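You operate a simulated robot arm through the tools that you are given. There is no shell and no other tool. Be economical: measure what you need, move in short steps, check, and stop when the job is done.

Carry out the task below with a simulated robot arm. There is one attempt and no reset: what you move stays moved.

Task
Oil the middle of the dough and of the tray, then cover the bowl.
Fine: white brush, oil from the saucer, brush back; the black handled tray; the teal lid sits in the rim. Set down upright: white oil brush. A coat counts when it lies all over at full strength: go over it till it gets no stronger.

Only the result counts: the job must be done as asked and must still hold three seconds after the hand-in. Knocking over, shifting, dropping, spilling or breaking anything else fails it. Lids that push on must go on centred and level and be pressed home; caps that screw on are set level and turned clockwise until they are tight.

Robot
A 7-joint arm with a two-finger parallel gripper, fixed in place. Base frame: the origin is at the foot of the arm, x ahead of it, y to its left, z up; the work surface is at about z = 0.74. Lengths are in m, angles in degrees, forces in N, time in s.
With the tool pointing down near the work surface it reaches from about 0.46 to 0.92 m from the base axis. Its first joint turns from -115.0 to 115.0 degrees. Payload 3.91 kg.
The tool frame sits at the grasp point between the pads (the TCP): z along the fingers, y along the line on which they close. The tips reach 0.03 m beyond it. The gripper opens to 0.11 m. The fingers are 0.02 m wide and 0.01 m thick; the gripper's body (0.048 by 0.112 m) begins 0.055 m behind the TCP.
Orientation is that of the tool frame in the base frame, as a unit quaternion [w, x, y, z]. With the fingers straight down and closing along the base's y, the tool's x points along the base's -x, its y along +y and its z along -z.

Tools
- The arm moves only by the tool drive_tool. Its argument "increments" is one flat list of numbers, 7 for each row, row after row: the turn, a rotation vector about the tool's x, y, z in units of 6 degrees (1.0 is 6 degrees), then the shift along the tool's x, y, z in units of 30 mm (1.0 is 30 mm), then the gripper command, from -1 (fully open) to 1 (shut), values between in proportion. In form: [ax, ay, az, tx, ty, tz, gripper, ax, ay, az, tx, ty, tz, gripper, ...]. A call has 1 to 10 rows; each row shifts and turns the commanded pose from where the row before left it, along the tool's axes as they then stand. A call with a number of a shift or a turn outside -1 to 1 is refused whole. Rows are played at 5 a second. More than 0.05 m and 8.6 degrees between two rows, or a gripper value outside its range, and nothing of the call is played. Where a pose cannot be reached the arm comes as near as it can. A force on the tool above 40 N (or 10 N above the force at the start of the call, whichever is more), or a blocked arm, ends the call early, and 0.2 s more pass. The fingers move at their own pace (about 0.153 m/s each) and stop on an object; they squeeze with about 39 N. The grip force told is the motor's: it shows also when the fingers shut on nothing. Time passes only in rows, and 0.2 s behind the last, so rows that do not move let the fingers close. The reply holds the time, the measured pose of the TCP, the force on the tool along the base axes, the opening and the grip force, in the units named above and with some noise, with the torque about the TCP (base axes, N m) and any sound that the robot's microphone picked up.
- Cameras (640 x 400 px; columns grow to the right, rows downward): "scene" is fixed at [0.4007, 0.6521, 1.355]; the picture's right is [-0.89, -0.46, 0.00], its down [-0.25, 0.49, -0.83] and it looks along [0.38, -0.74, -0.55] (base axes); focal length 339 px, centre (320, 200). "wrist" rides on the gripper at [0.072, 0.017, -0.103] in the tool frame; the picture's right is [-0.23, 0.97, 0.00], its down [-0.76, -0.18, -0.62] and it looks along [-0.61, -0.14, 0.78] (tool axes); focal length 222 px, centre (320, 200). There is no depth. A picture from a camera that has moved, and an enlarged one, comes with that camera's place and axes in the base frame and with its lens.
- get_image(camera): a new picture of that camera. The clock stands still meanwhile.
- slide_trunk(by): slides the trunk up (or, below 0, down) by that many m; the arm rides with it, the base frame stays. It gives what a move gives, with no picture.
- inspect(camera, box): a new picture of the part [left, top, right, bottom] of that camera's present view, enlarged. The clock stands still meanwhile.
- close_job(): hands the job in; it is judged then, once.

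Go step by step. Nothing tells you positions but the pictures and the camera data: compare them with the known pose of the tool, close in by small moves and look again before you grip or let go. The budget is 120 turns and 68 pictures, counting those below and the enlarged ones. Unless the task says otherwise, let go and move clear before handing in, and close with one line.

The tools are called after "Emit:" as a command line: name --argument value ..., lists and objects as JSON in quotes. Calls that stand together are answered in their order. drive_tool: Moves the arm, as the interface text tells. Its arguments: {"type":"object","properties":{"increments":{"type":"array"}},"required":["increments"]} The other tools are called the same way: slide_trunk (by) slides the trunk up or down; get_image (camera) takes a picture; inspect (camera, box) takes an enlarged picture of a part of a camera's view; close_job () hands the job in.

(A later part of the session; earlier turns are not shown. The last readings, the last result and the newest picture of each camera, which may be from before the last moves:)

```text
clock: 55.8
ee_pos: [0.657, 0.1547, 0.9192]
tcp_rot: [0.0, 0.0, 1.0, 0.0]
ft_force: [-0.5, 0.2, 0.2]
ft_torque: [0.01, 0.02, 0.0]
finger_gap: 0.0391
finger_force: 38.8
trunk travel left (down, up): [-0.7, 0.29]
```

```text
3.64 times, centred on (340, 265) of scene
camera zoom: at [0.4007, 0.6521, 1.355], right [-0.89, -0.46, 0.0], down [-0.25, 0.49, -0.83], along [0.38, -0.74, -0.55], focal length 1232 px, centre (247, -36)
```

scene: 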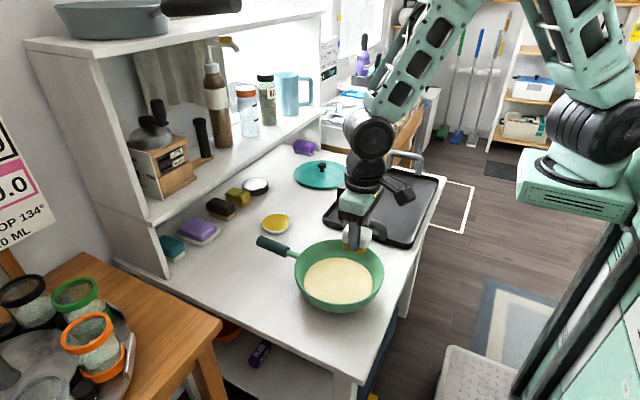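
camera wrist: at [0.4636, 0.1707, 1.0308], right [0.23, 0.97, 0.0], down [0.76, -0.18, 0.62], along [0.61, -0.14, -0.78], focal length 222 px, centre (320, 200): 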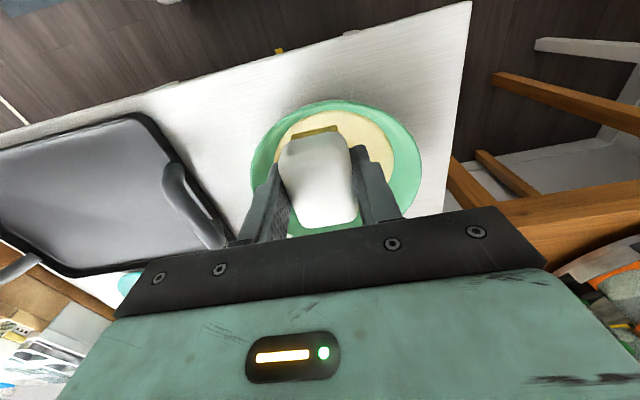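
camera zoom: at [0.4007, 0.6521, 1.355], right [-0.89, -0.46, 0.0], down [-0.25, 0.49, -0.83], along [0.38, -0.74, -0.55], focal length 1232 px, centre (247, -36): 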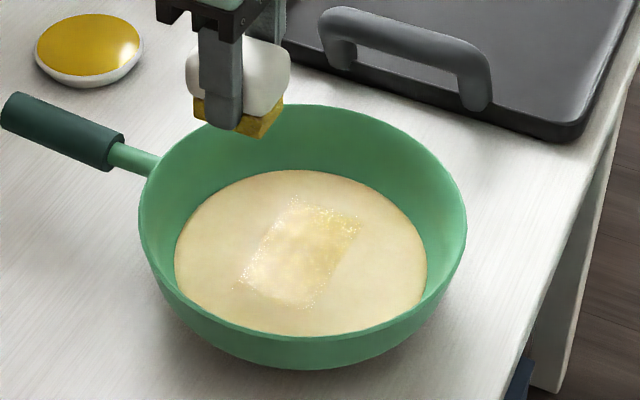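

The dough patch is now uniform and the pan is steady, so the dough is done. Next I'll re-dip for the tray.

Emit:
drive_tool --increments '[0, 0, 0, -0.883, -0.592, 0, 1, 0, 0, 0, -0.883, -0.592, 0, 1, 0, 0, 0, -0.883, -0.592, 0, 1, 0, 0, 0, -0.883, -0.592, 0, 1, 0, 0, 0, -0.883, -0.592, 0, 1, 0, 0, 0, -0.883, -0.592, 0, 1, 0, 0, 0, -0.883, -0.592, 0, 1, 0, 0, 0, -0.883, -0.592, 0, 1, 0, 0, 0, 0, 0, 0.5, 1]'

Emit:
drive_tool --increments '[0, 0, 0, 0, 0, 0.9, 1, 0, 0, 0, 0, 0, 0.9, 1, 0, 0, 0, 0, 0, 0.9, 1, 0, 0, 0, 0, 0, 0.5, 1, 0, 0, 0, 0, 0, 0.17, 1, 0, 0, 0, 0, 0, 0, 1]'

```text
clock: 57.8
ee_pos: [0.8711, 0.0114, 0.9053]
tcp_rot: [0.0, 0.0, 1.0, 0.0]
ft_force: [-0.7, 0.4, -0.1]
ft_torque: [-0.03, -0.01, 0.01]
finger_gap: 0.0393
finger_force: 39.3
trunk travel left (down, up): [-0.7, 0.29]
```

```text
clock: 59.2
ee_pos: [0.8694, 0.0122, 0.8019]
tcp_rot: [0.0, 0.0, 1.0, 0.0]
ft_force: [0.2, 0.2, -0.8]
ft_torque: [0.01, 0.03, -0.03]
finger_gap: 0.0391
finger_force: 38.9
trunk travel left (down, up): [-0.7, 0.29]
```

Emit:
drive_tool --increments '[0, 0, 0, 0, 0, 0.09, 1, 0, 0, 0, 0, 0, 0, 1]'

```text
clock: 59.8
ee_pos: [0.8697, 0.0125, 0.8002]
tcp_rot: [0.0, 0.0, 1.0, 0.0]
ft_force: [0.2, -1.0, 0.1]
ft_torque: [0.0, 0.01, 0.0]
finger_gap: 0.039
finger_force: 38.6
trunk travel left (down, up): [-0.7, 0.29]
```

Emit:
drive_tool --increments '[0, 0, 0, 0, 0, 0.05, 1, 0, 0, 0, 0, 0, 0, 1]'

```text
clock: 60.4
ee_pos: [0.8692, 0.0125, 0.7993]
tcp_rot: [0.0, 0.0, 1.0, 0.0]
ft_force: [0.9, -0.1, -0.1]
ft_torque: [-0.03, -0.02, -0.02]
finger_gap: 0.0389
finger_force: 39.2
trunk travel left (down, up): [-0.7, 0.29]
```

Emit:
drive_tool --increments '[0, 0, 0, 0, 0, 0.04, 1, 0, 0, 0, 0, 0, 0, 1, 0, 0, 0, 0, 0, 0, 1]'

```text
clock: 61.2
ee_pos: [0.8707, 0.0117, 0.7982]
tcp_rot: [0.001, 0.0, 1.0, 0.0]
ft_force: [-0.6, 1.5, 3.6]
ft_torque: [0.04, -0.09, 0.03]
finger_gap: 0.0393
finger_force: 39.5
trunk travel left (down, up): [-0.7, 0.29]
```

Dipped. I'll lift and move over the tray for a look.

Emit:
drive_tool --increments '[0, 0, 0, 0, 0, -0.5, 1, 0, 0, 0, 0, 0, -1, 1, 0, 0, 0, 0, 0, -1, 1, 0, 0, 0, 0, 0, -1, 1, 0, 0, 0, 0, 0, -1, 1, 0, 0, 0, 0, 0, -0.5, 1]'

Emit:
drive_tool --increments '[0, 0, 0, 0.9, -0.8, 0, 1, 0, 0, 0, 0.9, -0.8, 0, 1, 0, 0, 0, 0.9, -0.8, 0, 1, 0, 0, 0, 0.9, -0.8, 0, 1, 0, 0, 0, 0.9, -0.8, 0, 1, 0, 0, 0, 0.9, -0.8, 0, 1, 0, 0, 0, 0.9, -0.8, 0, 1, 0, 0, 0, 0.9, -0.8, 0, 1, 0, 0, 0, 0.9, -0.8, 0, 1, 0, 0, 0, 0, 0, 0, 1]'

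Emit:
get_image --camera "wrist"

```text
clock: 62.6
ee_pos: [0.8697, 0.0099, 0.9493]
tcp_rot: [0.0, -0.001, 1.0, 0.0]
ft_force: [0.4, -0.3, -0.8]
ft_torque: [-0.01, -0.02, -0.02]
finger_gap: 0.0391
finger_force: 39.7
trunk travel left (down, up): [-0.7, 0.29]
```

```text
clock: 64.8
ee_pos: [0.626, -0.2039, 0.9489]
tcp_rot: [0.0, -0.001, 1.0, 0.0]
ft_force: [-0.4, 0.3, -0.8]
ft_torque: [0.01, 0.03, -0.02]
finger_gap: 0.0392
finger_force: 38.9
trunk travel left (down, up): [-0.7, 0.29]
```

```text
35 pictures are left
camera wrist: at [0.5543, -0.1861, 1.053], right [0.23, 0.97, 0.0], down [0.76, -0.18, 0.62], along [0.61, -0.14, -0.78], focal length 222 px, centre (320, 200)
```

wrist: 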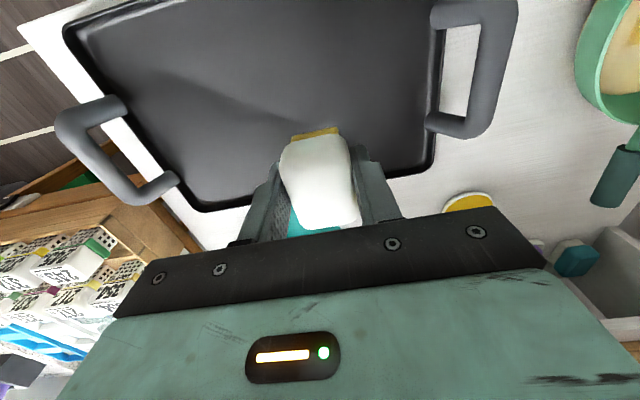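

The tray spans about x 0.50–0.76 and y -0.46 to -0.06, which puts its middle near (0.634, -0.260). I'll go over it and descend carefully.

Emit:
drive_tool --increments '[0, 0, 0, -0.13, -0.95, 0, 1, 0, 0, 0, -0.13, -0.92, 0, 1, 0, 0, 0, 0, 0, 0.9, 1, 0, 0, 0, 0, 0, 0.9, 1, 0, 0, 0, 0, 0, 0.9, 1, 0, 0, 0, 0, 0, 0.9, 1, 0, 0, 0, 0, 0, 0.9, 1, 0, 0, 0, 0, 0, 0, 1]'

Emit:
inspect --camera "scene" --box '[320, 140, 450, 250]'

```text
clock: 66.6
ee_pos: [0.6343, -0.262, 0.8141]
tcp_rot: [0.0, -0.001, 1.0, 0.0]
ft_force: [-0.8, 0.3, -0.8]
ft_torque: [0.01, -0.02, 0.0]
finger_gap: 0.0389
finger_force: 39.4
trunk travel left (down, up): [-0.7, 0.29]
```

```text
3.64 times, centred on (385, 195) of scene
camera zoom: at [0.4007, 0.6521, 1.355], right [-0.89, -0.46, 0.0], down [-0.25, 0.49, -0.83], along [0.38, -0.74, -0.55], focal length 1232 px, centre (84, 218)
```

zoom: 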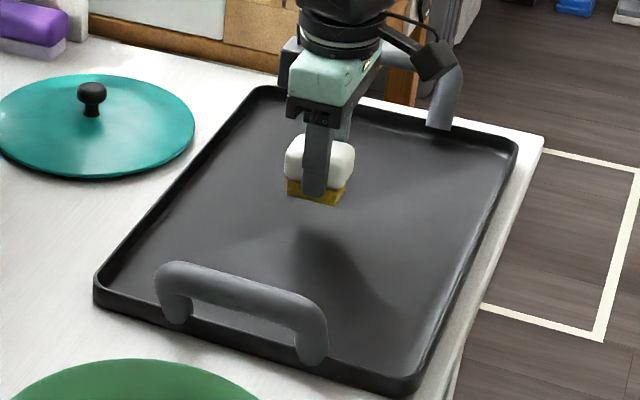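

Emit:
drive_tool --increments '[0, 0, 0, 0, 0, 0.2, 1, 0, 0, 0, 0, 0, 0.15, 1, 0, 0, 0, 0, 0, 0.12, 1, 0, 0, 0, 0, 0, 0.1, 1, 0, 0, 0, 0, 0, 0, 1]'

```text
clock: 67.8
ee_pos: [0.6346, -0.2618, 0.7972]
tcp_rot: [0.0, 0.0, 1.0, 0.0]
ft_force: [0.2, 0.1, -0.8]
ft_torque: [-0.01, 0.0, -0.01]
finger_gap: 0.0391
finger_force: 39.2
trunk travel left (down, up): [-0.7, 0.29]
```

Emit:
drive_tool --increments '[0, 0, 0, 0, 0, 0.06, 1, 0, 0, 0, 0, 0, 0.06, 1, 0, 0, 0, 0, 0, 0, 1]'

```text
clock: 68.6
ee_pos: [0.6349, -0.2615, 0.7933]
tcp_rot: [-0.001, 0.0, 1.0, 0.0]
ft_force: [-1.0, 0.0, -1.2]
ft_torque: [0.01, 0.0, 0.03]
finger_gap: 0.0392
finger_force: 38.6
trunk travel left (down, up): [-0.7, 0.29]
```

Emit:
drive_tool --increments '[0, 0, 0, 0, 0, 0.06, 1, 0, 0, 0, 0, 0, 0.06, 1, 0, 0, 0, 0, 0, 0, 1]'

```text
clock: 69.4
ee_pos: [0.6331, -0.2611, 0.7914]
tcp_rot: [0.0, 0.0, 1.0, 0.0]
ft_force: [-0.5, 0.6, -0.9]
ft_torque: [0.01, 0.0, 0.02]
finger_gap: 0.0391
finger_force: 39.2
trunk travel left (down, up): [-0.7, 0.29]
```

Emit:
drive_tool --increments '[0, 0, 0, 0, 0, 0.05, 1, 0, 0, 0, 0, 0, 0.04, 1, 0, 0, 0, 0, 0, 0, 1]'

```text
clock: 70.2
ee_pos: [0.6349, -0.2605, 0.7874]
tcp_rot: [0.001, 0.0, 1.0, 0.0]
ft_force: [0.1, -0.1, 0.2]
ft_torque: [0.01, -0.03, -0.02]
finger_gap: 0.039
finger_force: 39.2
trunk travel left (down, up): [-0.7, 0.29]
```

Emit:
drive_tool --increments '[0, 0, 0, 0, 0, 0.04, 1, 0, 0, 0, 0, 0, 0.02, 1, 0, 0, 0, 0, 0, 0, 1]'

```text
clock: 71.0
ee_pos: [0.6347, -0.2613, 0.7871]
tcp_rot: [0.0, 0.0, 1.0, 0.0]
ft_force: [-4.7, 2.1, 18.2]
ft_torque: [0.12, -0.36, 0.05]
finger_gap: 0.0391
finger_force: 38.7
trunk travel left (down, up): [-0.7, 0.29]
```

Contact with the tray floor. I'll ease off slightly and raster the middle.

Emit:
drive_tool --increments '[0, 0, 0, 0, 0, -0.015, 1, 0, 0, 0, 0, -1, 0, 1, 0, 0, 0, 0, 1, 0, 1, 0, 0, 0, 0, 1, 0, 1, 0, 0, 0, -0.5, 0, 0, 1, 0, 0, 0, 0, -1, 0, 1, 0, 0, 0, 0, -1, 0, 1, 0, 0, 0, 1, 0, 0, 1, 0, 0, 0, 0, 1, 0, 1, 0, 0, 0, 0, 1, 0, 1]'

Emit:
drive_tool --increments '[0, 0, 0, -0.5, -0.5, 0, 1, 0, 0, 0, 0, -0.5, 0, 1, 0, 0, 0, 0, 0, -0.5, 1, 0, 0, 0, -0.5, 0, -1, 1, 0, 0, 0, -0.5, 0, -1, 1, 0, 0, 0, 0, 0, -1, 1, 0, 0, 0, 0, 0, 0, 1]'

Emit:
inspect --camera "wrist" --box '[200, 0, 440, 150]'

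```text
clock: 73.2
ee_pos: [0.6184, -0.2324, 0.7874]
tcp_rot: [0.0, -0.001, 1.0, 0.001]
ft_force: [0.2, -3.6, 16.9]
ft_torque: [-0.16, -0.47, -0.08]
finger_gap: 0.0393
finger_force: 38.8
trunk travel left (down, up): [-0.7, 0.29]
```

```text
clock: 74.8
ee_pos: [0.6654, -0.2607, 0.8901]
tcp_rot: [0.0, 0.0, 1.0, 0.0]
ft_force: [-0.2, 0.7, -0.1]
ft_torque: [-0.02, 0.01, 0.0]
finger_gap: 0.0389
finger_force: 39.6
trunk travel left (down, up): [-0.7, 0.29]
```

```text
2.67 times, centred on (320, 75) of wrist
camera zoom: at [0.5929, -0.2433, 0.9949], right [0.23, 0.97, 0.0], down [0.76, -0.18, 0.62], along [0.61, -0.14, -0.78], focal length 592 px, centre (320, 533)
```

zoom: 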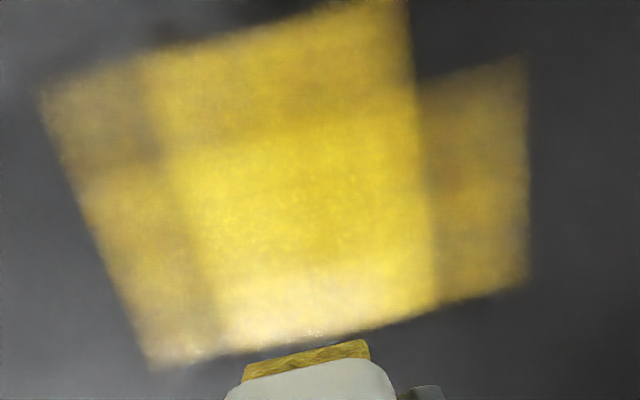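

The tray patch is larger, about x 0.58–0.68 and y -0.34 to -0.176. The outer strips need more strokes, so I'll go back down and raster the whole patch.

Emit:
drive_tool --increments '[0, 0, 0, 0, 0, 1, 1, 0, 0, 0, 0, 0, 1, 1, 0, 0, 0, 0, 0, 1, 1, 0, 0, 0, 0, 0, 0.35, 1, 0, 0, 0, 0, 0, 0.08, 1, 0, 0, 0, 0, 0, 0, 1]'

```text
clock: 76.2
ee_pos: [0.666, -0.2607, 0.7871]
tcp_rot: [0.0, 0.0, 1.0, 0.0]
ft_force: [0.1, 0.2, -0.1]
ft_torque: [0.02, 0.02, 0.0]
finger_gap: 0.0391
finger_force: 39.8
trunk travel left (down, up): [-0.7, 0.29]
```

Emit:
drive_tool --increments '[0, 0, 0, 0, 0, 0.03, 1, 0, 0, 0, 0, -0.78, 0, 1, 0, 0, 0, 0, -0.78, 0, 1, 0, 0, 0, 0, -0.78, 0, 1, 0, 0, 0, 0, 0.97, 0, 1, 0, 0, 0, 0, 0.97, 0, 1, 0, 0, 0, 0, 0.97, 0, 1, 0, 0, 0, 0, 0.97, 0, 1, 0, 0, 0, 0, 0.97, 0, 1]'

```text
clock: 78.2
ee_pos: [0.665, -0.1853, 0.7866]
tcp_rot: [0.001, 0.0, 1.0, 0.0]
ft_force: [0.0, -0.3, 9.3]
ft_torque: [0.0, -0.26, 0.01]
finger_gap: 0.039
finger_force: 39.1
trunk travel left (down, up): [-0.7, 0.29]
```

Good pressure at 9 N. Next are the middle and near lanes.

Emit:
drive_tool --increments '[0, 0, 0, 1, 0, 0, 1, 0, 0, 0, 0, -0.97, 0, 1, 0, 0, 0, 0, -0.97, 0, 1, 0, 0, 0, 0, -0.97, 0, 1, 0, 0, 0, 0, -0.97, 0, 1, 0, 0, 0, 0, -0.97, 0, 1, 0, 0, 0, 1, 0, 0, 1]'

Emit:
drive_tool --increments '[0, 0, 0, 0.2, 0, 0, 1, 0, 0, 0, 0, 0.97, 0, 1, 0, 0, 0, 0, 0.97, 0, 1, 0, 0, 0, 0, 0.97, 0, 1, 0, 0, 0, 0, 0.97, 0, 1, 0, 0, 0, 0, 0.97, 0, 1]'

Emit:
drive_tool --increments '[0, 0, 0, -0.6, 0, 0, 1, 0, 0, 0, 0, -0.97, 0, 1, 0, 0, 0, 0, -0.97, 0, 1, 0, 0, 0, 0, -0.97, 0, 1, 0, 0, 0, 0, -0.97, 0, 1, 0, 0, 0, 0, -0.97, 0, 1, 0, 0, 0, -1, 0, 0, 1]'

Emit:
drive_tool --increments '[0, 0, 0, 0, 0.97, 0, 1, 0, 0, 0, 0, 0.97, 0, 1, 0, 0, 0, 0, 0.53, 0, 1, 0, 0, 0, 0, 0, -0.5, 1, 0, 0, 0, -0.5, 0, -1, 1, 0, 0, 0, 0, 0, -1, 1, 0, 0, 0, 0, 0, -1, 1, 0, 0, 0, 0, 0, -0.5, 1, 0, 0, 0, 0, 0, 0, 1]'

Emit:
inspect --camera "wrist" --box '[200, 0, 440, 150]'

Emit:
inspect --camera "scene" --box '[320, 140, 450, 250]'

```text
clock: 79.8
ee_pos: [0.6067, -0.3337, 0.7862]
tcp_rot: [0.001, 0.0, 1.0, 0.0]
ft_force: [2.6, -1.3, 12.0]
ft_torque: [-0.05, -0.43, -0.02]
finger_gap: 0.0389
finger_force: 39.2
trunk travel left (down, up): [-0.7, 0.29]
```

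```text
clock: 81.2
ee_pos: [0.5958, -0.1871, 0.7864]
tcp_rot: [0.001, 0.0, 1.0, 0.0]
ft_force: [0.2, -6.5, 28.6]
ft_torque: [-0.17, -0.28, 0.02]
finger_gap: 0.0391
finger_force: 39.5
trunk travel left (down, up): [-0.7, 0.29]
```

```text
clock: 82.8
ee_pos: [0.6477, -0.3327, 0.7864]
tcp_rot: [0.0, 0.0, 1.0, 0.0]
ft_force: [-0.2, -0.6, 0.1]
ft_torque: [0.01, 0.01, 0.04]
finger_gap: 0.039
finger_force: 39.4
trunk travel left (down, up): [-0.7, 0.29]
```

```text
clock: 84.8
ee_pos: [0.662, -0.2564, 0.9069]
tcp_rot: [0.0, 0.0, 1.0, 0.001]
ft_force: [-0.1, 0.0, -0.6]
ft_torque: [-0.01, -0.01, 0.0]
finger_gap: 0.0389
finger_force: 39.4
trunk travel left (down, up): [-0.7, 0.29]
```

```text
2.67 times, centred on (320, 75) of wrist
camera zoom: at [0.5896, -0.2396, 1.0119], right [0.23, 0.97, 0.0], down [0.76, -0.18, 0.62], along [0.61, -0.14, -0.78], focal length 592 px, centre (320, 533)
```

zoom: 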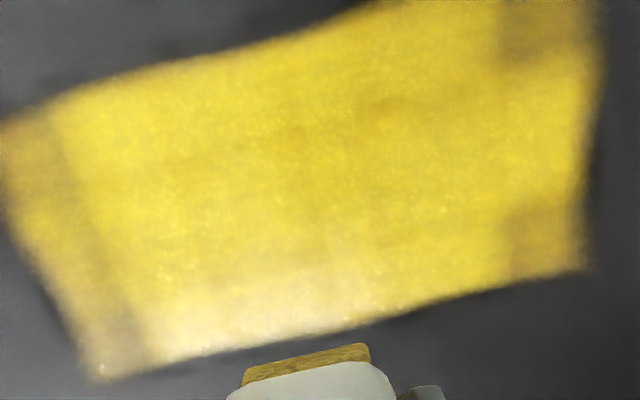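

```text
3.64 times, centred on (385, 195) of scene
camera zoom: at [0.4007, 0.6521, 1.355], right [-0.89, -0.46, 0.0], down [-0.25, 0.49, -0.83], along [0.38, -0.74, -0.55], focal length 1232 px, centre (84, 218)
```

zoom: 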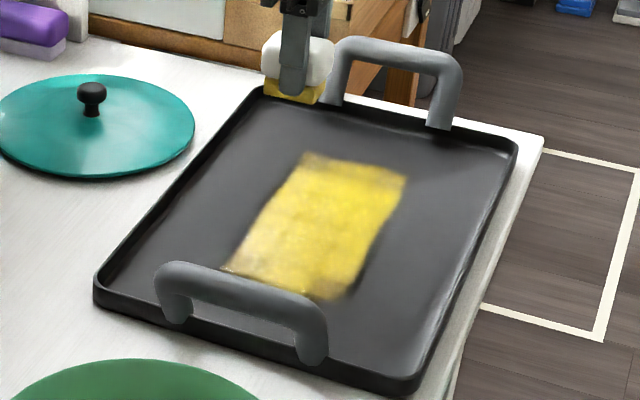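

The coat reaches y -0.369 to -0.142, and the end strips are weaker because contact was light at the far end. I'll work each end separately with its own contact check.

Emit:
drive_tool --increments '[0, 0, 0, 0.3, -1, 0, 1, 0, 0, 0, 0.3, -1, 0, 1, 0, 0, 0, 0.4, -1, 0, 1, 0, 0, 0, 0, 0, 1, 1, 0, 0, 0, 0, 0, 1, 1, 0, 0, 0, 0, 0, 1, 1, 0, 0, 0, 0, 0, 0.9, 1, 0, 0, 0, 0, 0, 0.1, 1, 0, 0, 0, 0, 0, 0, 1]'

```text
clock: 86.8
ee_pos: [0.6311, -0.3482, 0.7866]
tcp_rot: [0.0, 0.0, 1.0, 0.001]
ft_force: [0.3, -0.5, -0.5]
ft_torque: [0.02, -0.04, 0.0]
finger_gap: 0.039
finger_force: 38.7
trunk travel left (down, up): [-0.7, 0.29]
```

Emit:
drive_tool --increments '[0, 0, 0, 0, 0, 0.04, 1, 0, 0, 0, 0, 0, 0.02, 1, 0, 0, 0, 0, 0, 0, 1]'

```text
clock: 87.6
ee_pos: [0.6322, -0.348, 0.7854]
tcp_rot: [0.002, 0.0, 1.0, 0.001]
ft_force: [-0.3, -1.7, 7.1]
ft_torque: [-0.03, 0.13, 0.02]
finger_gap: 0.0394
finger_force: 39.2
trunk travel left (down, up): [-0.7, 0.29]
```

Emit:
drive_tool --increments '[0, 0, 0, -0.6, 0, 0, 1, 0, 0, 0, -0.6, 0, 0, 1, 0, 0, 0, 0.8, 0, 0, 1, 0, 0, 0, 0.8, 0, 0, 1, 0, 0, 0, 0.8, 0, 0, 1, 0, 0, 0, 0, 0.5, 0, 1, 0, 0, 0, -0.8, 0, 0, 1, 0, 0, 0, -0.8, 0, 0, 1, 0, 0, 0, -0.8, 0, 0, 1]'

Emit:
drive_tool --increments '[0, 0, 0, 0, -0.7, 0, 1, 0, 0, 0, 0.8, 0, 0, 1, 0, 0, 0, 0.8, 0, 0, 1, 0, 0, 0, 0.8, 0, 0, 1, 0, 0, 0, -0.8, 0, 0, 1, 0, 0, 0, -0.8, 0, 0, 1, 0, 0, 0, -0.8, 0, 0, 1, 0, 0, 0, 0.6, 0.1, 0, 1, 0, 0, 0, 0.6, 0.1, 0, 1]'

```text
clock: 89.6
ee_pos: [0.6659, -0.3321, 0.7861]
tcp_rot: [0.0, -0.001, 1.0, 0.0]
ft_force: [-6.9, -0.2, 23.1]
ft_torque: [0.0, 0.24, 0.02]
finger_gap: 0.0391
finger_force: 39.0
trunk travel left (down, up): [-0.7, 0.29]
```

```text
clock: 91.6
ee_pos: [0.6307, -0.3471, 0.7852]
tcp_rot: [-0.001, 0.0, 1.0, 0.0]
ft_force: [2.2, -0.7, 6.4]
ft_torque: [-0.02, -0.03, -0.02]
finger_gap: 0.0389
finger_force: 38.8
trunk travel left (down, up): [-0.7, 0.29]
```

That end is done. I'll lift over to the other end at y ≈ -0.165.

Emit:
drive_tool --increments '[0, 0, 0, 0, 0, -0.5, 1, 0, 0, 0, 0, 1, 0, 1, 0, 0, 0, 0, 1, 0, 1, 0, 0, 0, 0, 1, 0, 1, 0, 0, 0, 0, 1, 0, 1, 0, 0, 0, 0, 1, 0, 1, 0, 0, 0, 0, 1, 0, 1, 0, 0, 0, 0, 0, 0.35, 1, 0, 0, 0, 0, 0, 0.05, 1, 0, 0, 0, 0, 0, 0, 1]'

```text
clock: 93.8
ee_pos: [0.6315, -0.168, 0.787]
tcp_rot: [-0.001, 0.0, 1.0, -0.001]
ft_force: [0.8, 1.1, -0.6]
ft_torque: [0.02, 0.02, 0.02]
finger_gap: 0.039
finger_force: 39.3
trunk travel left (down, up): [-0.7, 0.29]
```

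Emit:
drive_tool --increments '[0, 0, 0, 0, 0, 0.04, 1, 0, 0, 0, 0, 0, 0, 1]'

```text
clock: 94.4
ee_pos: [0.6318, -0.1671, 0.7867]
tcp_rot: [0.001, 0.0, 1.0, 0.0]
ft_force: [0.9, -0.5, -0.6]
ft_torque: [-0.01, 0.01, -0.03]
finger_gap: 0.0392
finger_force: 38.9
trunk travel left (down, up): [-0.7, 0.29]
```

Emit:
drive_tool --increments '[0, 0, 0, 0, 0, 0.03, 1, 0, 0, 0, 0, 0, 0.02, 1, 0, 0, 0, 0, 0, 0, 1]'

```text
clock: 95.2
ee_pos: [0.6331, -0.1676, 0.7852]
tcp_rot: [0.001, 0.0, 1.0, 0.001]
ft_force: [-0.2, 0.4, 0.3]
ft_torque: [0.04, 0.0, -0.01]
finger_gap: 0.0389
finger_force: 39.5
trunk travel left (down, up): [-0.7, 0.29]
```

Emit:
drive_tool --increments '[0, 0, 0, 0, 0, 0.025, 1, 0, 0, 0, 0, 0, 0, 1]'

```text
clock: 95.8
ee_pos: [0.6315, -0.1669, 0.7847]
tcp_rot: [0.001, 0.0, 1.0, 0.0]
ft_force: [-0.6, 0.0, -0.7]
ft_torque: [0.03, -0.02, 0.01]
finger_gap: 0.039
finger_force: 38.8
trunk travel left (down, up): [-0.7, 0.29]
```

Emit:
drive_tool --increments '[0, 0, 0, 0, 0, 0.025, 1, 0, 0, 0, 0, 0, 0.02, 1, 0, 0, 0, 0, 0, 0, 1]'

```text
clock: 96.6
ee_pos: [0.6317, -0.1679, 0.7838]
tcp_rot: [0.001, -0.001, 1.0, 0.0]
ft_force: [1.7, -2.2, 17.8]
ft_torque: [-0.07, 0.18, -0.01]
finger_gap: 0.039
finger_force: 38.7
trunk travel left (down, up): [-0.7, 0.29]
```

Emit:
drive_tool --increments '[0, 0, 0, -0.6, 0, -0.01, 1, 0, 0, 0, -0.6, 0, 0, 1, 0, 0, 0, 0.8, 0, 0, 1, 0, 0, 0, 0.8, 0, 0, 1, 0, 0, 0, 0.8, 0, 0, 1, 0, 0, 0, 0, -0.7, 0, 1, 0, 0, 0, -0.8, 0, 0, 1, 0, 0, 0, -0.8, 0, 0, 1, 0, 0, 0, -0.8, 0, 0, 1]'

Emit:
drive_tool --increments '[0, 0, 0, 0, 0.8, 0, 1, 0, 0, 0, 0.8, 0, 0, 1, 0, 0, 0, 0.8, 0, 0, 1, 0, 0, 0, 0.8, 0, 0, 1, 0, 0, 0, -0.8, 0, 0, 1, 0, 0, 0, -0.8, 0, 0, 1, 0, 0, 0, -0.8, 0, 0, 1, 0, 0, 0, 0, -0.5, -0.5, 1]'

Emit:
drive_tool --increments '[0, 0, 0, 0, -0.8, -1, 1, 0, 0, 0, 0, -0.8, -1, 1, 0, 0, 0, 0, -0.8, -1, 1, 0, 0, 0, 0, 0, -1, 1, 0, 0, 0, 0, 0, 0, 1]'

Emit:
inspect --camera "wrist" --box '[170, 0, 458, 180]'

Emit:
inspect --camera "scene" --box '[320, 140, 450, 250]'

```text
clock: 98.6
ee_pos: [0.6669, -0.1891, 0.7844]
tcp_rot: [0.0, 0.0, 1.0, 0.0]
ft_force: [-7.5, -0.9, 23.8]
ft_torque: [-0.05, 0.29, -0.02]
finger_gap: 0.0388
finger_force: 39.2
trunk travel left (down, up): [-0.7, 0.29]
```

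```text
clock: 100.4
ee_pos: [0.6691, -0.1779, 0.7956]
tcp_rot: [0.0, -0.001, 1.0, 0.0]
ft_force: [-0.3, -0.9, -0.2]
ft_torque: [0.01, 0.03, -0.01]
finger_gap: 0.0391
finger_force: 39.5
trunk travel left (down, up): [-0.7, 0.29]
```

```text
clock: 101.6
ee_pos: [0.6665, -0.251, 0.9185]
tcp_rot: [0.0, -0.001, 1.0, 0.0]
ft_force: [0.0, -0.6, -0.1]
ft_torque: [0.03, 0.02, -0.01]
finger_gap: 0.0391
finger_force: 39.0
trunk travel left (down, up): [-0.7, 0.29]
```

```text
2.22 times, centred on (314, 90) of wrist
camera zoom: at [0.5953, -0.2324, 1.0228], right [0.23, 0.97, 0.0], down [0.76, -0.18, 0.62], along [0.61, -0.14, -0.78], focal length 494 px, centre (333, 444)
```

zoom: 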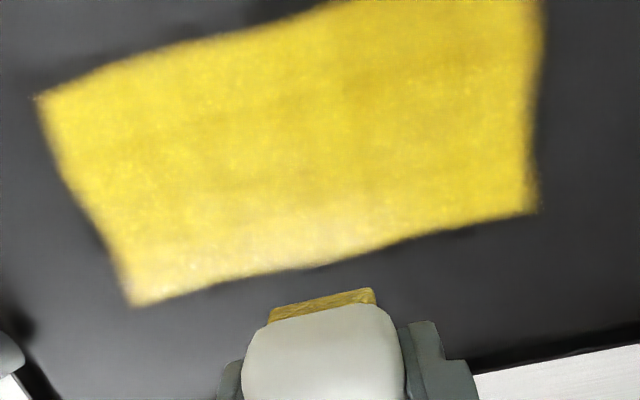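

```text
3.64 times, centred on (385, 195) of scene
camera zoom: at [0.4007, 0.6521, 1.355], right [-0.89, -0.46, 0.0], down [-0.25, 0.49, -0.83], along [0.38, -0.74, -0.55], focal length 1232 px, centre (84, 218)
```

zoom: 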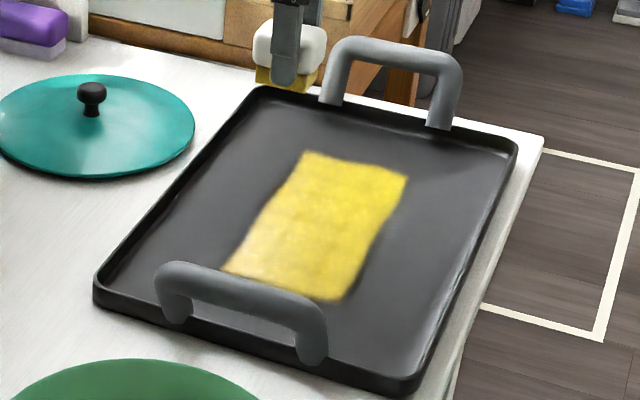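

Both ends now look uniform. I'll check the -x edge on the way back to put the brush down.

Emit:
drive_tool --increments '[0, 0, 0, -0.8, 0, -0.4, 1, 0, 0, 0, -0.8, 0, 0, 1, 0, 0, 0, 0, 0, 0, 1]'

Emit:
inspect --camera "wrist" --box '[170, 0, 458, 180]'

```text
clock: 102.4
ee_pos: [0.7165, -0.251, 0.9292]
tcp_rot: [0.0, 0.0, 1.0, 0.0]
ft_force: [0.1, -0.7, -1.5]
ft_torque: [0.02, 0.01, -0.02]
finger_gap: 0.0391
finger_force: 39.0
trunk travel left (down, up): [-0.7, 0.29]
```

```text
2.22 times, centred on (314, 90) of wrist
camera zoom: at [0.6439, -0.2334, 1.0335], right [0.23, 0.97, 0.0], down [0.76, -0.18, 0.62], along [0.61, -0.14, -0.78], focal length 494 px, centre (333, 444)
```

zoom: 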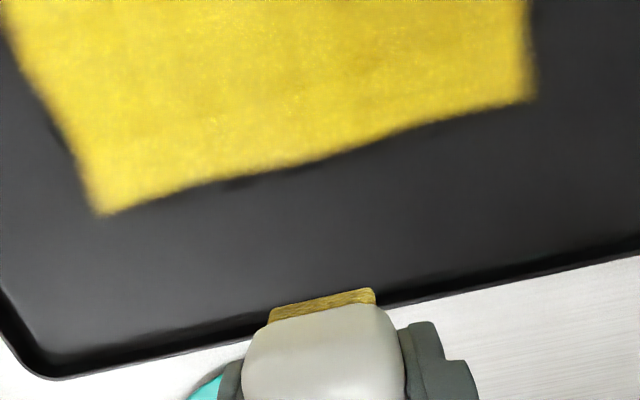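

The +x edge is full. I'll use the scene camera for the -x edge.

Emit:
inspect --camera "scene" --box '[375, 175, 439, 227]'

```text
7.69 times, centred on (407, 201) of scene
camera zoom: at [0.4007, 0.6521, 1.355], right [-0.89, -0.46, 0.0], down [-0.25, 0.49, -0.83], along [0.38, -0.74, -0.55], focal length 2607 px, centre (-349, 192)
```

zoom: 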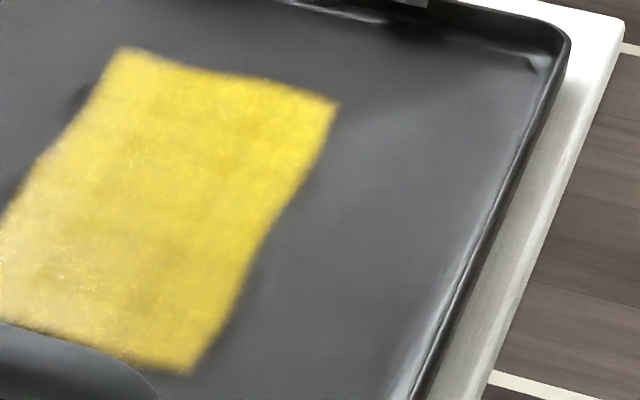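

The tray coat is uniform and complete. Now the brush goes back to its place at (0.873, -0.131).

Emit:
drive_tool --increments '[0, 0, 0, -0.871, 0.667, 0, 1, 0, 0, 0, -0.871, 0.667, 0, 1, 0, 0, 0, -0.871, 0.667, 0, 1, 0, 0, 0, -0.871, 0.667, 0, 1, 0, 0, 0, -0.871, 0.667, 0, 1, 0, 0, 0, -0.871, 0.667, 0, 1, 0, 0, 0, 0, 0, 0.9, 1, 0, 0, 0, 0, 0, 0.9, 1, 0, 0, 0, 0, 0, 0.9, 1, 0, 0, 0, 0, 0, 0, 1]'

Emit:
drive_tool --increments '[0, 0, 0, 0, 0, 0.9, 1, 0, 0, 0, 0, 0, 0.7, 1, 0, 0, 0, 0, 0, 0.2, 1, 0, 0, 0, 0, 0, 0.1, 1, 0, 0, 0, 0, 0, 0, 1]'

```text
clock: 104.6
ee_pos: [0.8733, -0.1324, 0.8476]
tcp_rot: [0.001, 0.0, 1.0, 0.001]
ft_force: [0.4, -0.2, 0.0]
ft_torque: [0.02, 0.02, 0.01]
finger_gap: 0.0388
finger_force: 39.0
trunk travel left (down, up): [-0.7, 0.29]
```

```text
clock: 105.8
ee_pos: [0.8717, -0.1319, 0.7934]
tcp_rot: [0.0, 0.0, 1.0, -0.001]
ft_force: [0.3, 0.0, -0.9]
ft_torque: [0.02, 0.01, 0.0]
finger_gap: 0.0391
finger_force: 38.3
trunk travel left (down, up): [-0.7, 0.29]
```

Emit:
drive_tool --increments '[0, 0, 0, 0, 0, 0.15, 1, 0, 0, 0, 0, 0, 0.1, 1, 0, 0, 0, 0, 0, 0.06, 1, 0, 0, 0, 0, 0, 0, 1]'

Emit:
inspect --camera "scene" --box '[260, 160, 340, 220]'

```text
clock: 106.8
ee_pos: [0.8735, -0.1316, 0.7811]
tcp_rot: [-0.001, 0.0, 1.0, 0.001]
ft_force: [-0.3, 0.1, 0.2]
ft_torque: [-0.02, 0.01, -0.01]
finger_gap: 0.0392
finger_force: 39.1
trunk travel left (down, up): [-0.7, 0.29]
```

```text
6.67 times, centred on (300, 190) of scene
camera zoom: at [0.4007, 0.6521, 1.355], right [-0.89, -0.46, 0.0], down [-0.25, 0.49, -0.83], along [0.38, -0.74, -0.55], focal length 2260 px, centre (453, 267)
```

zoom: 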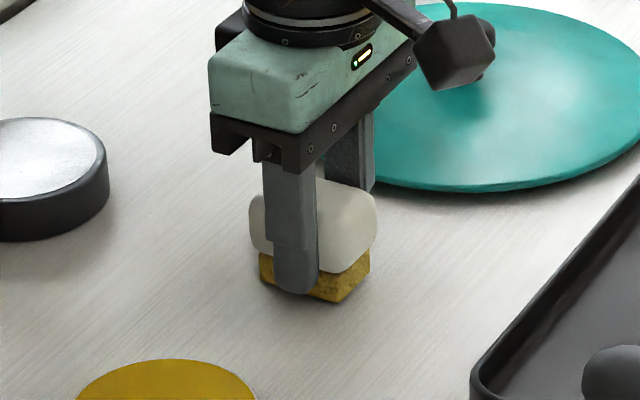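

The brush sits just at the table, so I'll lower it the last fraction until it touches.

Emit:
drive_tool --increments '[0, 0, 0, 0, 0, 0.04, 1, 0, 0, 0, 0, 0, 0, 1]'

```text
clock: 107.4
ee_pos: [0.8725, -0.1311, 0.7829]
tcp_rot: [0.0, 0.0, 1.0, 0.0]
ft_force: [-0.1, -1.1, -1.2]
ft_torque: [0.01, 0.0, -0.02]
finger_gap: 0.0389
finger_force: 39.1
trunk travel left (down, up): [-0.7, 0.29]
```

Emit:
drive_tool --increments '[0, 0, 0, 0, 0, 0.04, 1, 0, 0, 0, 0, 0, 0.02, 1, 0, 0, 0, 0, 0, 0, 1]'

```text
clock: 108.2
ee_pos: [0.8717, -0.1308, 0.7802]
tcp_rot: [0.0, 0.0, 1.0, 0.0]
ft_force: [-0.3, 0.2, -0.9]
ft_torque: [0.01, -0.03, 0.01]
finger_gap: 0.0393
finger_force: 38.6
trunk travel left (down, up): [-0.7, 0.29]
```

Emit:
drive_tool --increments '[0, 0, 0, 0, 0, 0.04, 1, 0, 0, 0, 0, 0, 0.02, 1, 0, 0, 0, 0, 0, 0, 1]'

```text
clock: 109.0
ee_pos: [0.8729, -0.1312, 0.7802]
tcp_rot: [0.002, 0.0, 1.0, 0.0]
ft_force: [-4.1, -2.1, 19.6]
ft_torque: [-0.04, 0.37, -0.02]
finger_gap: 0.039
finger_force: 38.9
trunk travel left (down, up): [-0.7, 0.29]
```

It's on the table. I'll release and lift clear.

Emit:
drive_tool --increments '[0, 0, 0, 0, 0, -0.015, 1, 0, 0, 0, 0, 0, 0, 0, 0, 0, 0, 0, 0, 0, -0.5, 0, 0, 0, 0, 0, 0, -0.5, 0, 0, 0, 0, 0, -0.8, -0.5, 0, 0, 0, 0, 0, -1, -0.5, 0, 0, 0, 0, 0, -1, -0.5, 0, 0, 0, 0.5, 0, -1, -0.5, 0, 0, 0, 0, 0, 0, -0.5]'

Emit:
get_image --camera "wrist"

Emit:
inspect --camera "scene" --box '[250, 130, 410, 320]'

```text
clock: 111.0
ee_pos: [0.8572, -0.1314, 0.8933]
tcp_rot: [0.0, 0.0, 1.0, 0.0]
ft_force: [0.1, 0.0, -0.6]
ft_torque: [0.01, 0.01, -0.02]
finger_gap: 0.0825
finger_force: 0.1
trunk travel left (down, up): [-0.7, 0.29]
```

```text
25 pictures are left
camera wrist: at [0.7856, -0.1132, 0.9962], right [0.23, 0.97, 0.0], down [0.76, -0.18, 0.62], along [0.61, -0.14, -0.78], focal length 222 px, centre (320, 200)
```

wrist: 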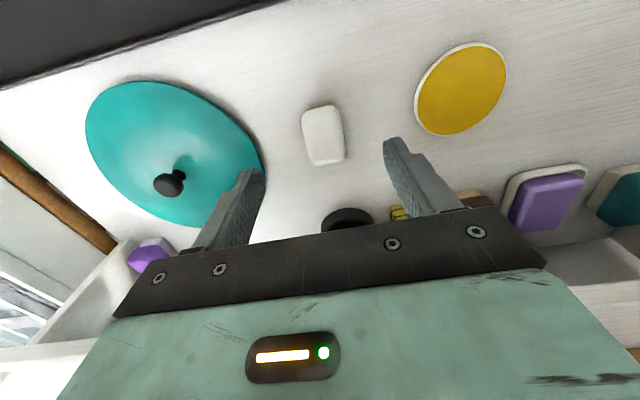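

```text
2.11 times, centred on (330, 225) of scene
camera zoom: at [0.4007, 0.6521, 1.355], right [-0.89, -0.46, 0.0], down [-0.25, 0.49, -0.83], along [0.38, -0.74, -0.55], focal length 714 px, centre (299, 147)
```

zoom: 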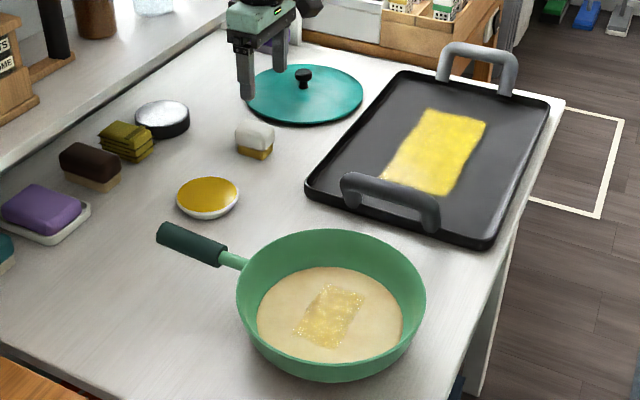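

The brush stands upright and the coats look fine. The lid knob is near (0.889, -0.317) with its top at z ~0.787, so I'll move above it.

Emit:
drive_tool --increments '[0, 0, 0, -0.152, -0.886, 0.05, -0.5, 0, 0, 0, -0.152, -0.886, 0.05, -0.5, 0, 0, 0, -0.152, -0.886, 0.05, -0.5, 0, 0, 0, -0.152, -0.886, 0.05, -0.5, 0, 0, 0, -0.152, -0.886, 0.05, -0.5, 0, 0, 0, -0.152, -0.886, 0.05, -0.5, 0, 0, 0, -0.152, -0.886, 0.05, -0.5, 0, 0, 0, 0, 0, 0, -0.5]'

Emit:
get_image --camera "wrist"

```text
clock: 112.8
ee_pos: [0.8892, -0.3176, 0.8836]
tcp_rot: [0.001, -0.001, 1.0, 0.0]
ft_force: [-0.7, 0.2, 0.2]
ft_torque: [-0.02, -0.01, 0.0]
finger_gap: 0.0823
finger_force: 0.1
trunk travel left (down, up): [-0.7, 0.29]
```

```text
23 pictures are left
camera wrist: at [0.8161, -0.2995, 0.9869], right [0.23, 0.97, 0.0], down [0.76, -0.18, 0.62], along [0.61, -0.14, -0.78], focal length 222 px, centre (320, 200)
```

wrist: 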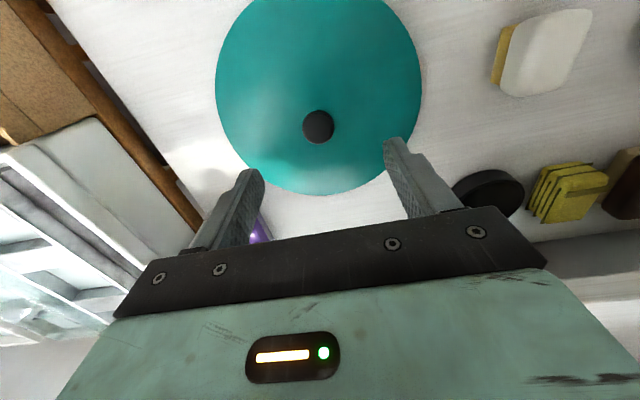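

I'm centred above the knob, so I'll descend and check that the pose is reached.

Emit:
drive_tool --increments '[0, 0, 0, 0, 0, 0.8, -0.5, 0, 0, 0, 0, 0, 0.8, -0.5, 0, 0, 0, 0, 0, 0.8, -0.5, 0, 0, 0, 0, 0, 0.4, -0.5, 0, 0, 0, 0, 0, 0.2, -0.5, 0, 0, 0, 0, 0, 0, -0.5]'

Emit:
inspect --camera "scene" --box '[280, 140, 376, 200]'

```text
clock: 114.2
ee_pos: [0.8886, -0.317, 0.7922]
tcp_rot: [0.001, 0.0, 1.0, 0.001]
ft_force: [0.5, -0.1, -0.4]
ft_torque: [0.0, 0.03, 0.01]
finger_gap: 0.0821
finger_force: 0.0
trunk travel left (down, up): [-0.7, 0.29]
```

```text
6.67 times, centred on (328, 170) of scene
camera zoom: at [0.4007, 0.6521, 1.355], right [-0.89, -0.46, 0.0], down [-0.25, 0.49, -0.83], along [0.38, -0.74, -0.55], focal length 2260 px, centre (267, 400)
```

zoom: 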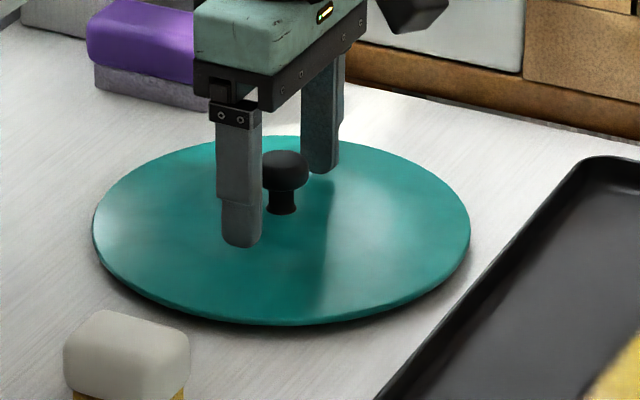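

The fingers straddle the knob with the tips just above the lid. I'll close and lift a little.

Emit:
drive_tool --increments '[0, 0, 0, 0, 0, 0, 0.5, 0, 0, 0, 0, 0, 0, 1, 0, 0, 0, 0, 0, 0, 1, 0, 0, 0, 0, 0, 0, 1]'

Emit:
drive_tool --increments '[0, 0, 0, 0, 0, -0.3, 1, 0, 0, 0, 0, 0, -0.7, 1, 0, 0, 0, 0, 0, -1, 1, 0, 0, 0, 0, 0, 0, 1]'

Emit:
inspect --camera "scene" --box '[270, 110, 382, 200]'

```text
clock: 115.2
ee_pos: [0.8888, -0.3183, 0.7937]
tcp_rot: [-0.001, -0.001, 1.0, -0.001]
ft_force: [1.0, -0.3, 0.4]
ft_torque: [0.01, -0.07, -0.01]
finger_gap: 0.0288
finger_force: 38.8
trunk travel left (down, up): [-0.7, 0.29]
```

```text
clock: 116.2
ee_pos: [0.891, -0.3176, 0.8536]
tcp_rot: [0.0, -0.001, 1.0, 0.0]
ft_force: [-0.8, -0.6, 0.0]
ft_torque: [0.0, 0.02, -0.01]
finger_gap: 0.0289
finger_force: 39.0
trunk travel left (down, up): [-0.7, 0.29]
```

```text
4.44 times, centred on (326, 155) of scene
camera zoom: at [0.4007, 0.6521, 1.355], right [-0.89, -0.46, 0.0], down [-0.25, 0.49, -0.83], along [0.38, -0.74, -0.55], focal length 1506 px, centre (293, 400)
```

zoom: 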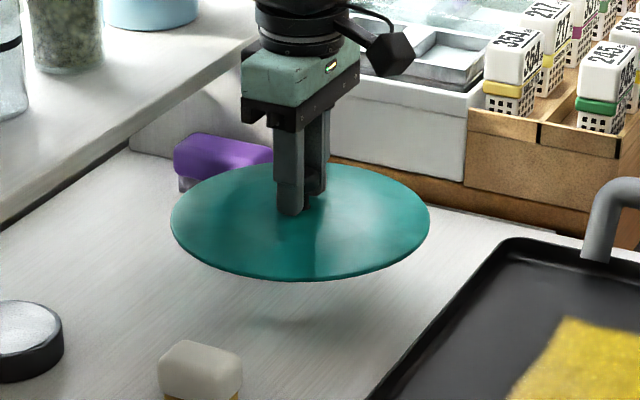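

The lid is lifted, level, and centred on the grip. I'll raise it and carry it over the pan centre, about (0.620, 0.1545).

Emit:
drive_tool --increments '[0, 0, 0, 0, 0, -0.9, 1, 0, 0, 0, 0, 0, -0.9, 1, 0, 0, 0, 0, 0, -0.75, 1, 0, 0, 0, 0.565, 0.983, 0, 1, 0, 0, 0, 0.565, 0.983, 0, 1, 0, 0, 0, 0.565, 0.983, 0, 1, 0, 0, 0, 0.565, 0.983, 0, 1, 0, 0, 0, 0.565, 0.983, 0, 1, 0, 0, 0, 0.565, 0.983, 0, 1]'

Emit:
drive_tool --increments '[0, 0, 0, 0.565, 0.983, 0, 1, 0, 0, 0, 0.565, 0.983, 0, 1, 0, 0, 0, 0.565, 0.983, 0, 1, 0, 0, 0, 0.565, 0.983, 0, 1, 0, 0, 0, 0.565, 0.983, 0, 1, 0, 0, 0, 0.565, 0.983, 0, 1, 0, 0, 0, 0.565, 0.983, 0, 1, 0, 0, 0, 0.565, 0.983, 0, 1, 0, 0, 0, 0.565, 0.983, 0, 1, 0, 0, 0, 0.565, 0.983, 0, 1]'

Emit:
get_image --camera "scene"

```text
clock: 118.2
ee_pos: [0.7874, -0.1399, 0.9276]
tcp_rot: [0.0, 0.0, 1.0, 0.0]
ft_force: [0.0, -0.7, -1.0]
ft_torque: [0.02, 0.0, -0.02]
finger_gap: 0.0291
finger_force: 39.4
trunk travel left (down, up): [-0.7, 0.29]
```

```text
clock: 120.4
ee_pos: [0.6165, 0.1555, 0.9276]
tcp_rot: [0.0, 0.0, 1.0, 0.0]
ft_force: [-0.1, 0.3, 0.0]
ft_torque: [-0.02, 0.05, -0.01]
finger_gap: 0.029
finger_force: 39.2
trunk travel left (down, up): [-0.7, 0.29]
```

```text
20 pictures are left
```

scene: 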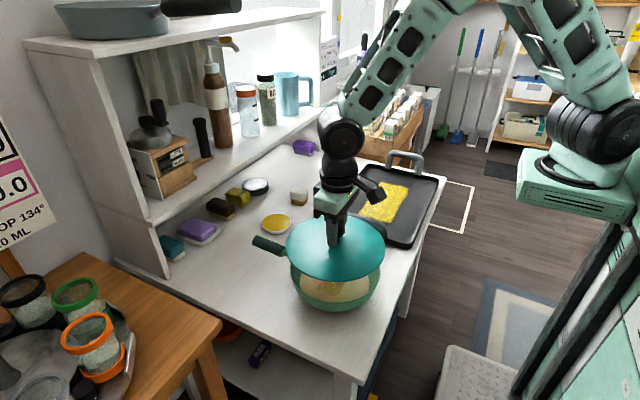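

The lid is over the pan. I'll descend to about 3 cm above the rim, correcting by a few millimetres, and compare the two outlines.

Emit:
drive_tool --increments '[0, 0, 0, -0.11, -0.03, 0.5, 1, 0, 0, 0, 0, 0, 0.5, 1, 0, 0, 0, 0, 0, 0.3, 1, 0, 0, 0, 0, 0, 0, 1]'

Emit:
inspect --camera "scene" --box '[260, 210, 420, 320]'

Emit:
get_image --camera "wrist"

```text
clock: 121.4
ee_pos: [0.6203, 0.1528, 0.889]
tcp_rot: [0.0, -0.001, 1.0, 0.0]
ft_force: [-0.3, 0.7, 0.4]
ft_torque: [0.0, 0.0, 0.0]
finger_gap: 0.0289
finger_force: 38.7
trunk travel left (down, up): [-0.7, 0.29]
```

```text
3.64 times, centred on (340, 265) of scene
camera zoom: at [0.4007, 0.6521, 1.355], right [-0.89, -0.46, 0.0], down [-0.25, 0.49, -0.83], along [0.38, -0.74, -0.55], focal length 1232 px, centre (247, -36)
```

zoom: 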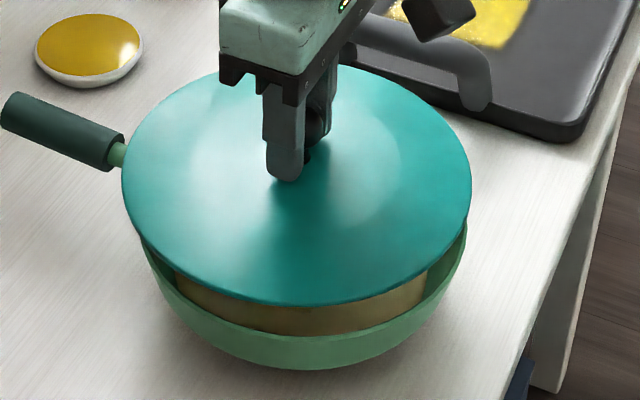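

```text
18 pictures are left
camera wrist: at [0.5491, 0.1709, 0.9937], right [0.23, 0.97, 0.0], down [0.76, -0.18, 0.62], along [0.61, -0.14, -0.78], focal length 222 px, centre (320, 200)
```

wrist: 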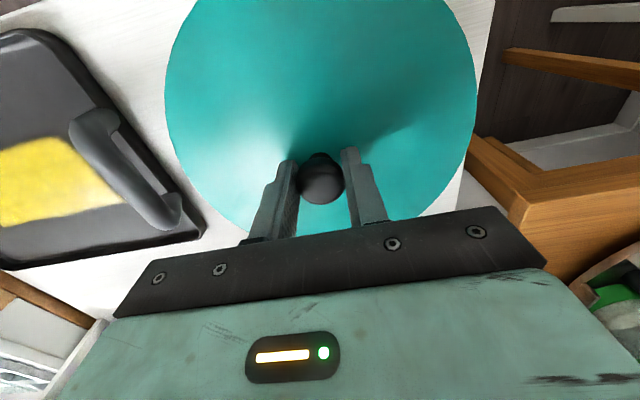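

The lid's centre sits about 4–5 mm +x of the pan rim centre, and the rim is at z ≈ 0.817. I'll shift -4.7 mm in x, go lower, and compare again.

Emit:
drive_tool --increments '[0, 0, 0, 0.157, -0.017, 0.2, 1, 0, 0, 0, 0, 0, 0.3, 1, 0, 0, 0, 0, 0, 0, 1]'

Emit:
inspect --camera "scene" --box '[260, 210, 420, 320]'

```text
clock: 122.2
ee_pos: [0.6179, 0.1533, 0.8735]
tcp_rot: [0.0, 0.0, 1.0, -0.001]
ft_force: [0.1, 0.6, -0.1]
ft_torque: [-0.02, 0.0, 0.02]
finger_gap: 0.0291
finger_force: 38.9
trunk travel left (down, up): [-0.7, 0.29]
```

```text
3.64 times, centred on (340, 265) of scene
camera zoom: at [0.4007, 0.6521, 1.355], right [-0.89, -0.46, 0.0], down [-0.25, 0.49, -0.83], along [0.38, -0.74, -0.55], focal length 1232 px, centre (247, -36)
```

zoom: 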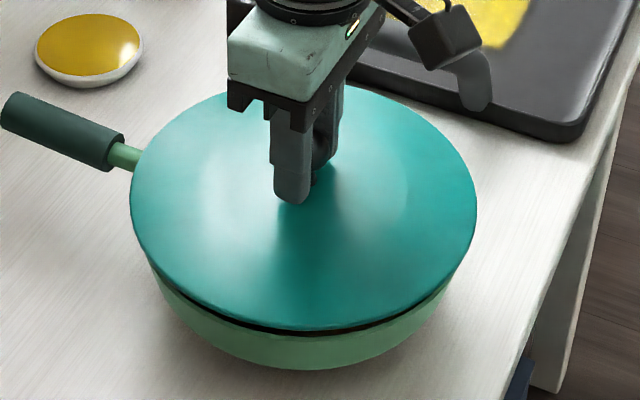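

The outlines now line up within about a millimetre. I'll lower gently and watch the force and torque.

Emit:
drive_tool --increments '[0, 0, 0, 0, -0.03, 0.2, 1, 0, 0, 0, 0, 0, 0.1, 1, 0, 0, 0, 0, 0, 0, 1]'

```text
clock: 123.0
ee_pos: [0.6163, 0.1531, 0.8648]
tcp_rot: [0.0, -0.001, 1.0, 0.0]
ft_force: [0.3, -0.5, -0.7]
ft_torque: [0.02, -0.01, -0.02]
finger_gap: 0.0289
finger_force: 38.7
trunk travel left (down, up): [-0.7, 0.29]
```

Emit:
drive_tool --increments '[0, 0, 0, 0, 0, 0.08, 1, 0, 0, 0, 0, 0, 0.08, 1, 0, 0, 0, 0, 0, 0, 1]'

Emit:
inspect --camera "scene" --box '[260, 210, 420, 320]'

```text
clock: 123.8
ee_pos: [0.6175, 0.1522, 0.8617]
tcp_rot: [0.001, 0.0, 1.0, 0.0]
ft_force: [-2.9, -5.4, 19.8]
ft_torque: [-0.22, 0.22, -0.01]
finger_gap: 0.0289
finger_force: 39.2
trunk travel left (down, up): [-0.7, 0.29]
```

```text
3.64 times, centred on (340, 265) of scene
camera zoom: at [0.4007, 0.6521, 1.355], right [-0.89, -0.46, 0.0], down [-0.25, 0.49, -0.83], along [0.38, -0.74, -0.55], focal length 1232 px, centre (247, -36)
```

zoom: 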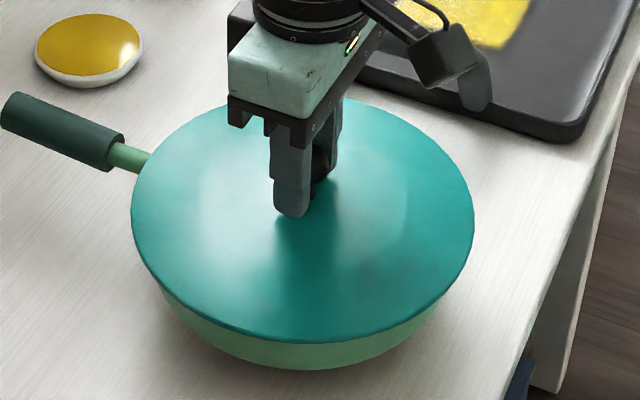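

Contact at 20 N with the lid overhang even on both sides (8 and 7 px). I'll relax the lateral load slightly, then press a little more.

Emit:
drive_tool --increments '[0, 0, 0, 0.03, -0.04, -0.02, 1, 0, 0, 0, 0, 0, 0, 1, 0, 0, 0, 0, 0, 0, 1]'

Emit:
drive_tool --increments '[0, 0, 0, 0, 0, 0.03, 1, 0, 0, 0, 0, 0, 0, 1]'

```text
clock: 124.6
ee_pos: [0.6176, 0.1521, 0.8609]
tcp_rot: [0.0, -0.001, 1.0, 0.0]
ft_force: [6.5, 2.6, 11.8]
ft_torque: [-0.01, -0.31, -0.03]
finger_gap: 0.0288
finger_force: 39.0
trunk travel left (down, up): [-0.7, 0.29]
```

```text
clock: 125.2
ee_pos: [0.6171, 0.1515, 0.8624]
tcp_rot: [0.002, 0.001, 1.0, 0.001]
ft_force: [6.8, 2.2, 27.8]
ft_torque: [0.18, 0.03, -0.05]
finger_gap: 0.0285
finger_force: 38.9
trunk travel left (down, up): [-0.7, 0.29]
```

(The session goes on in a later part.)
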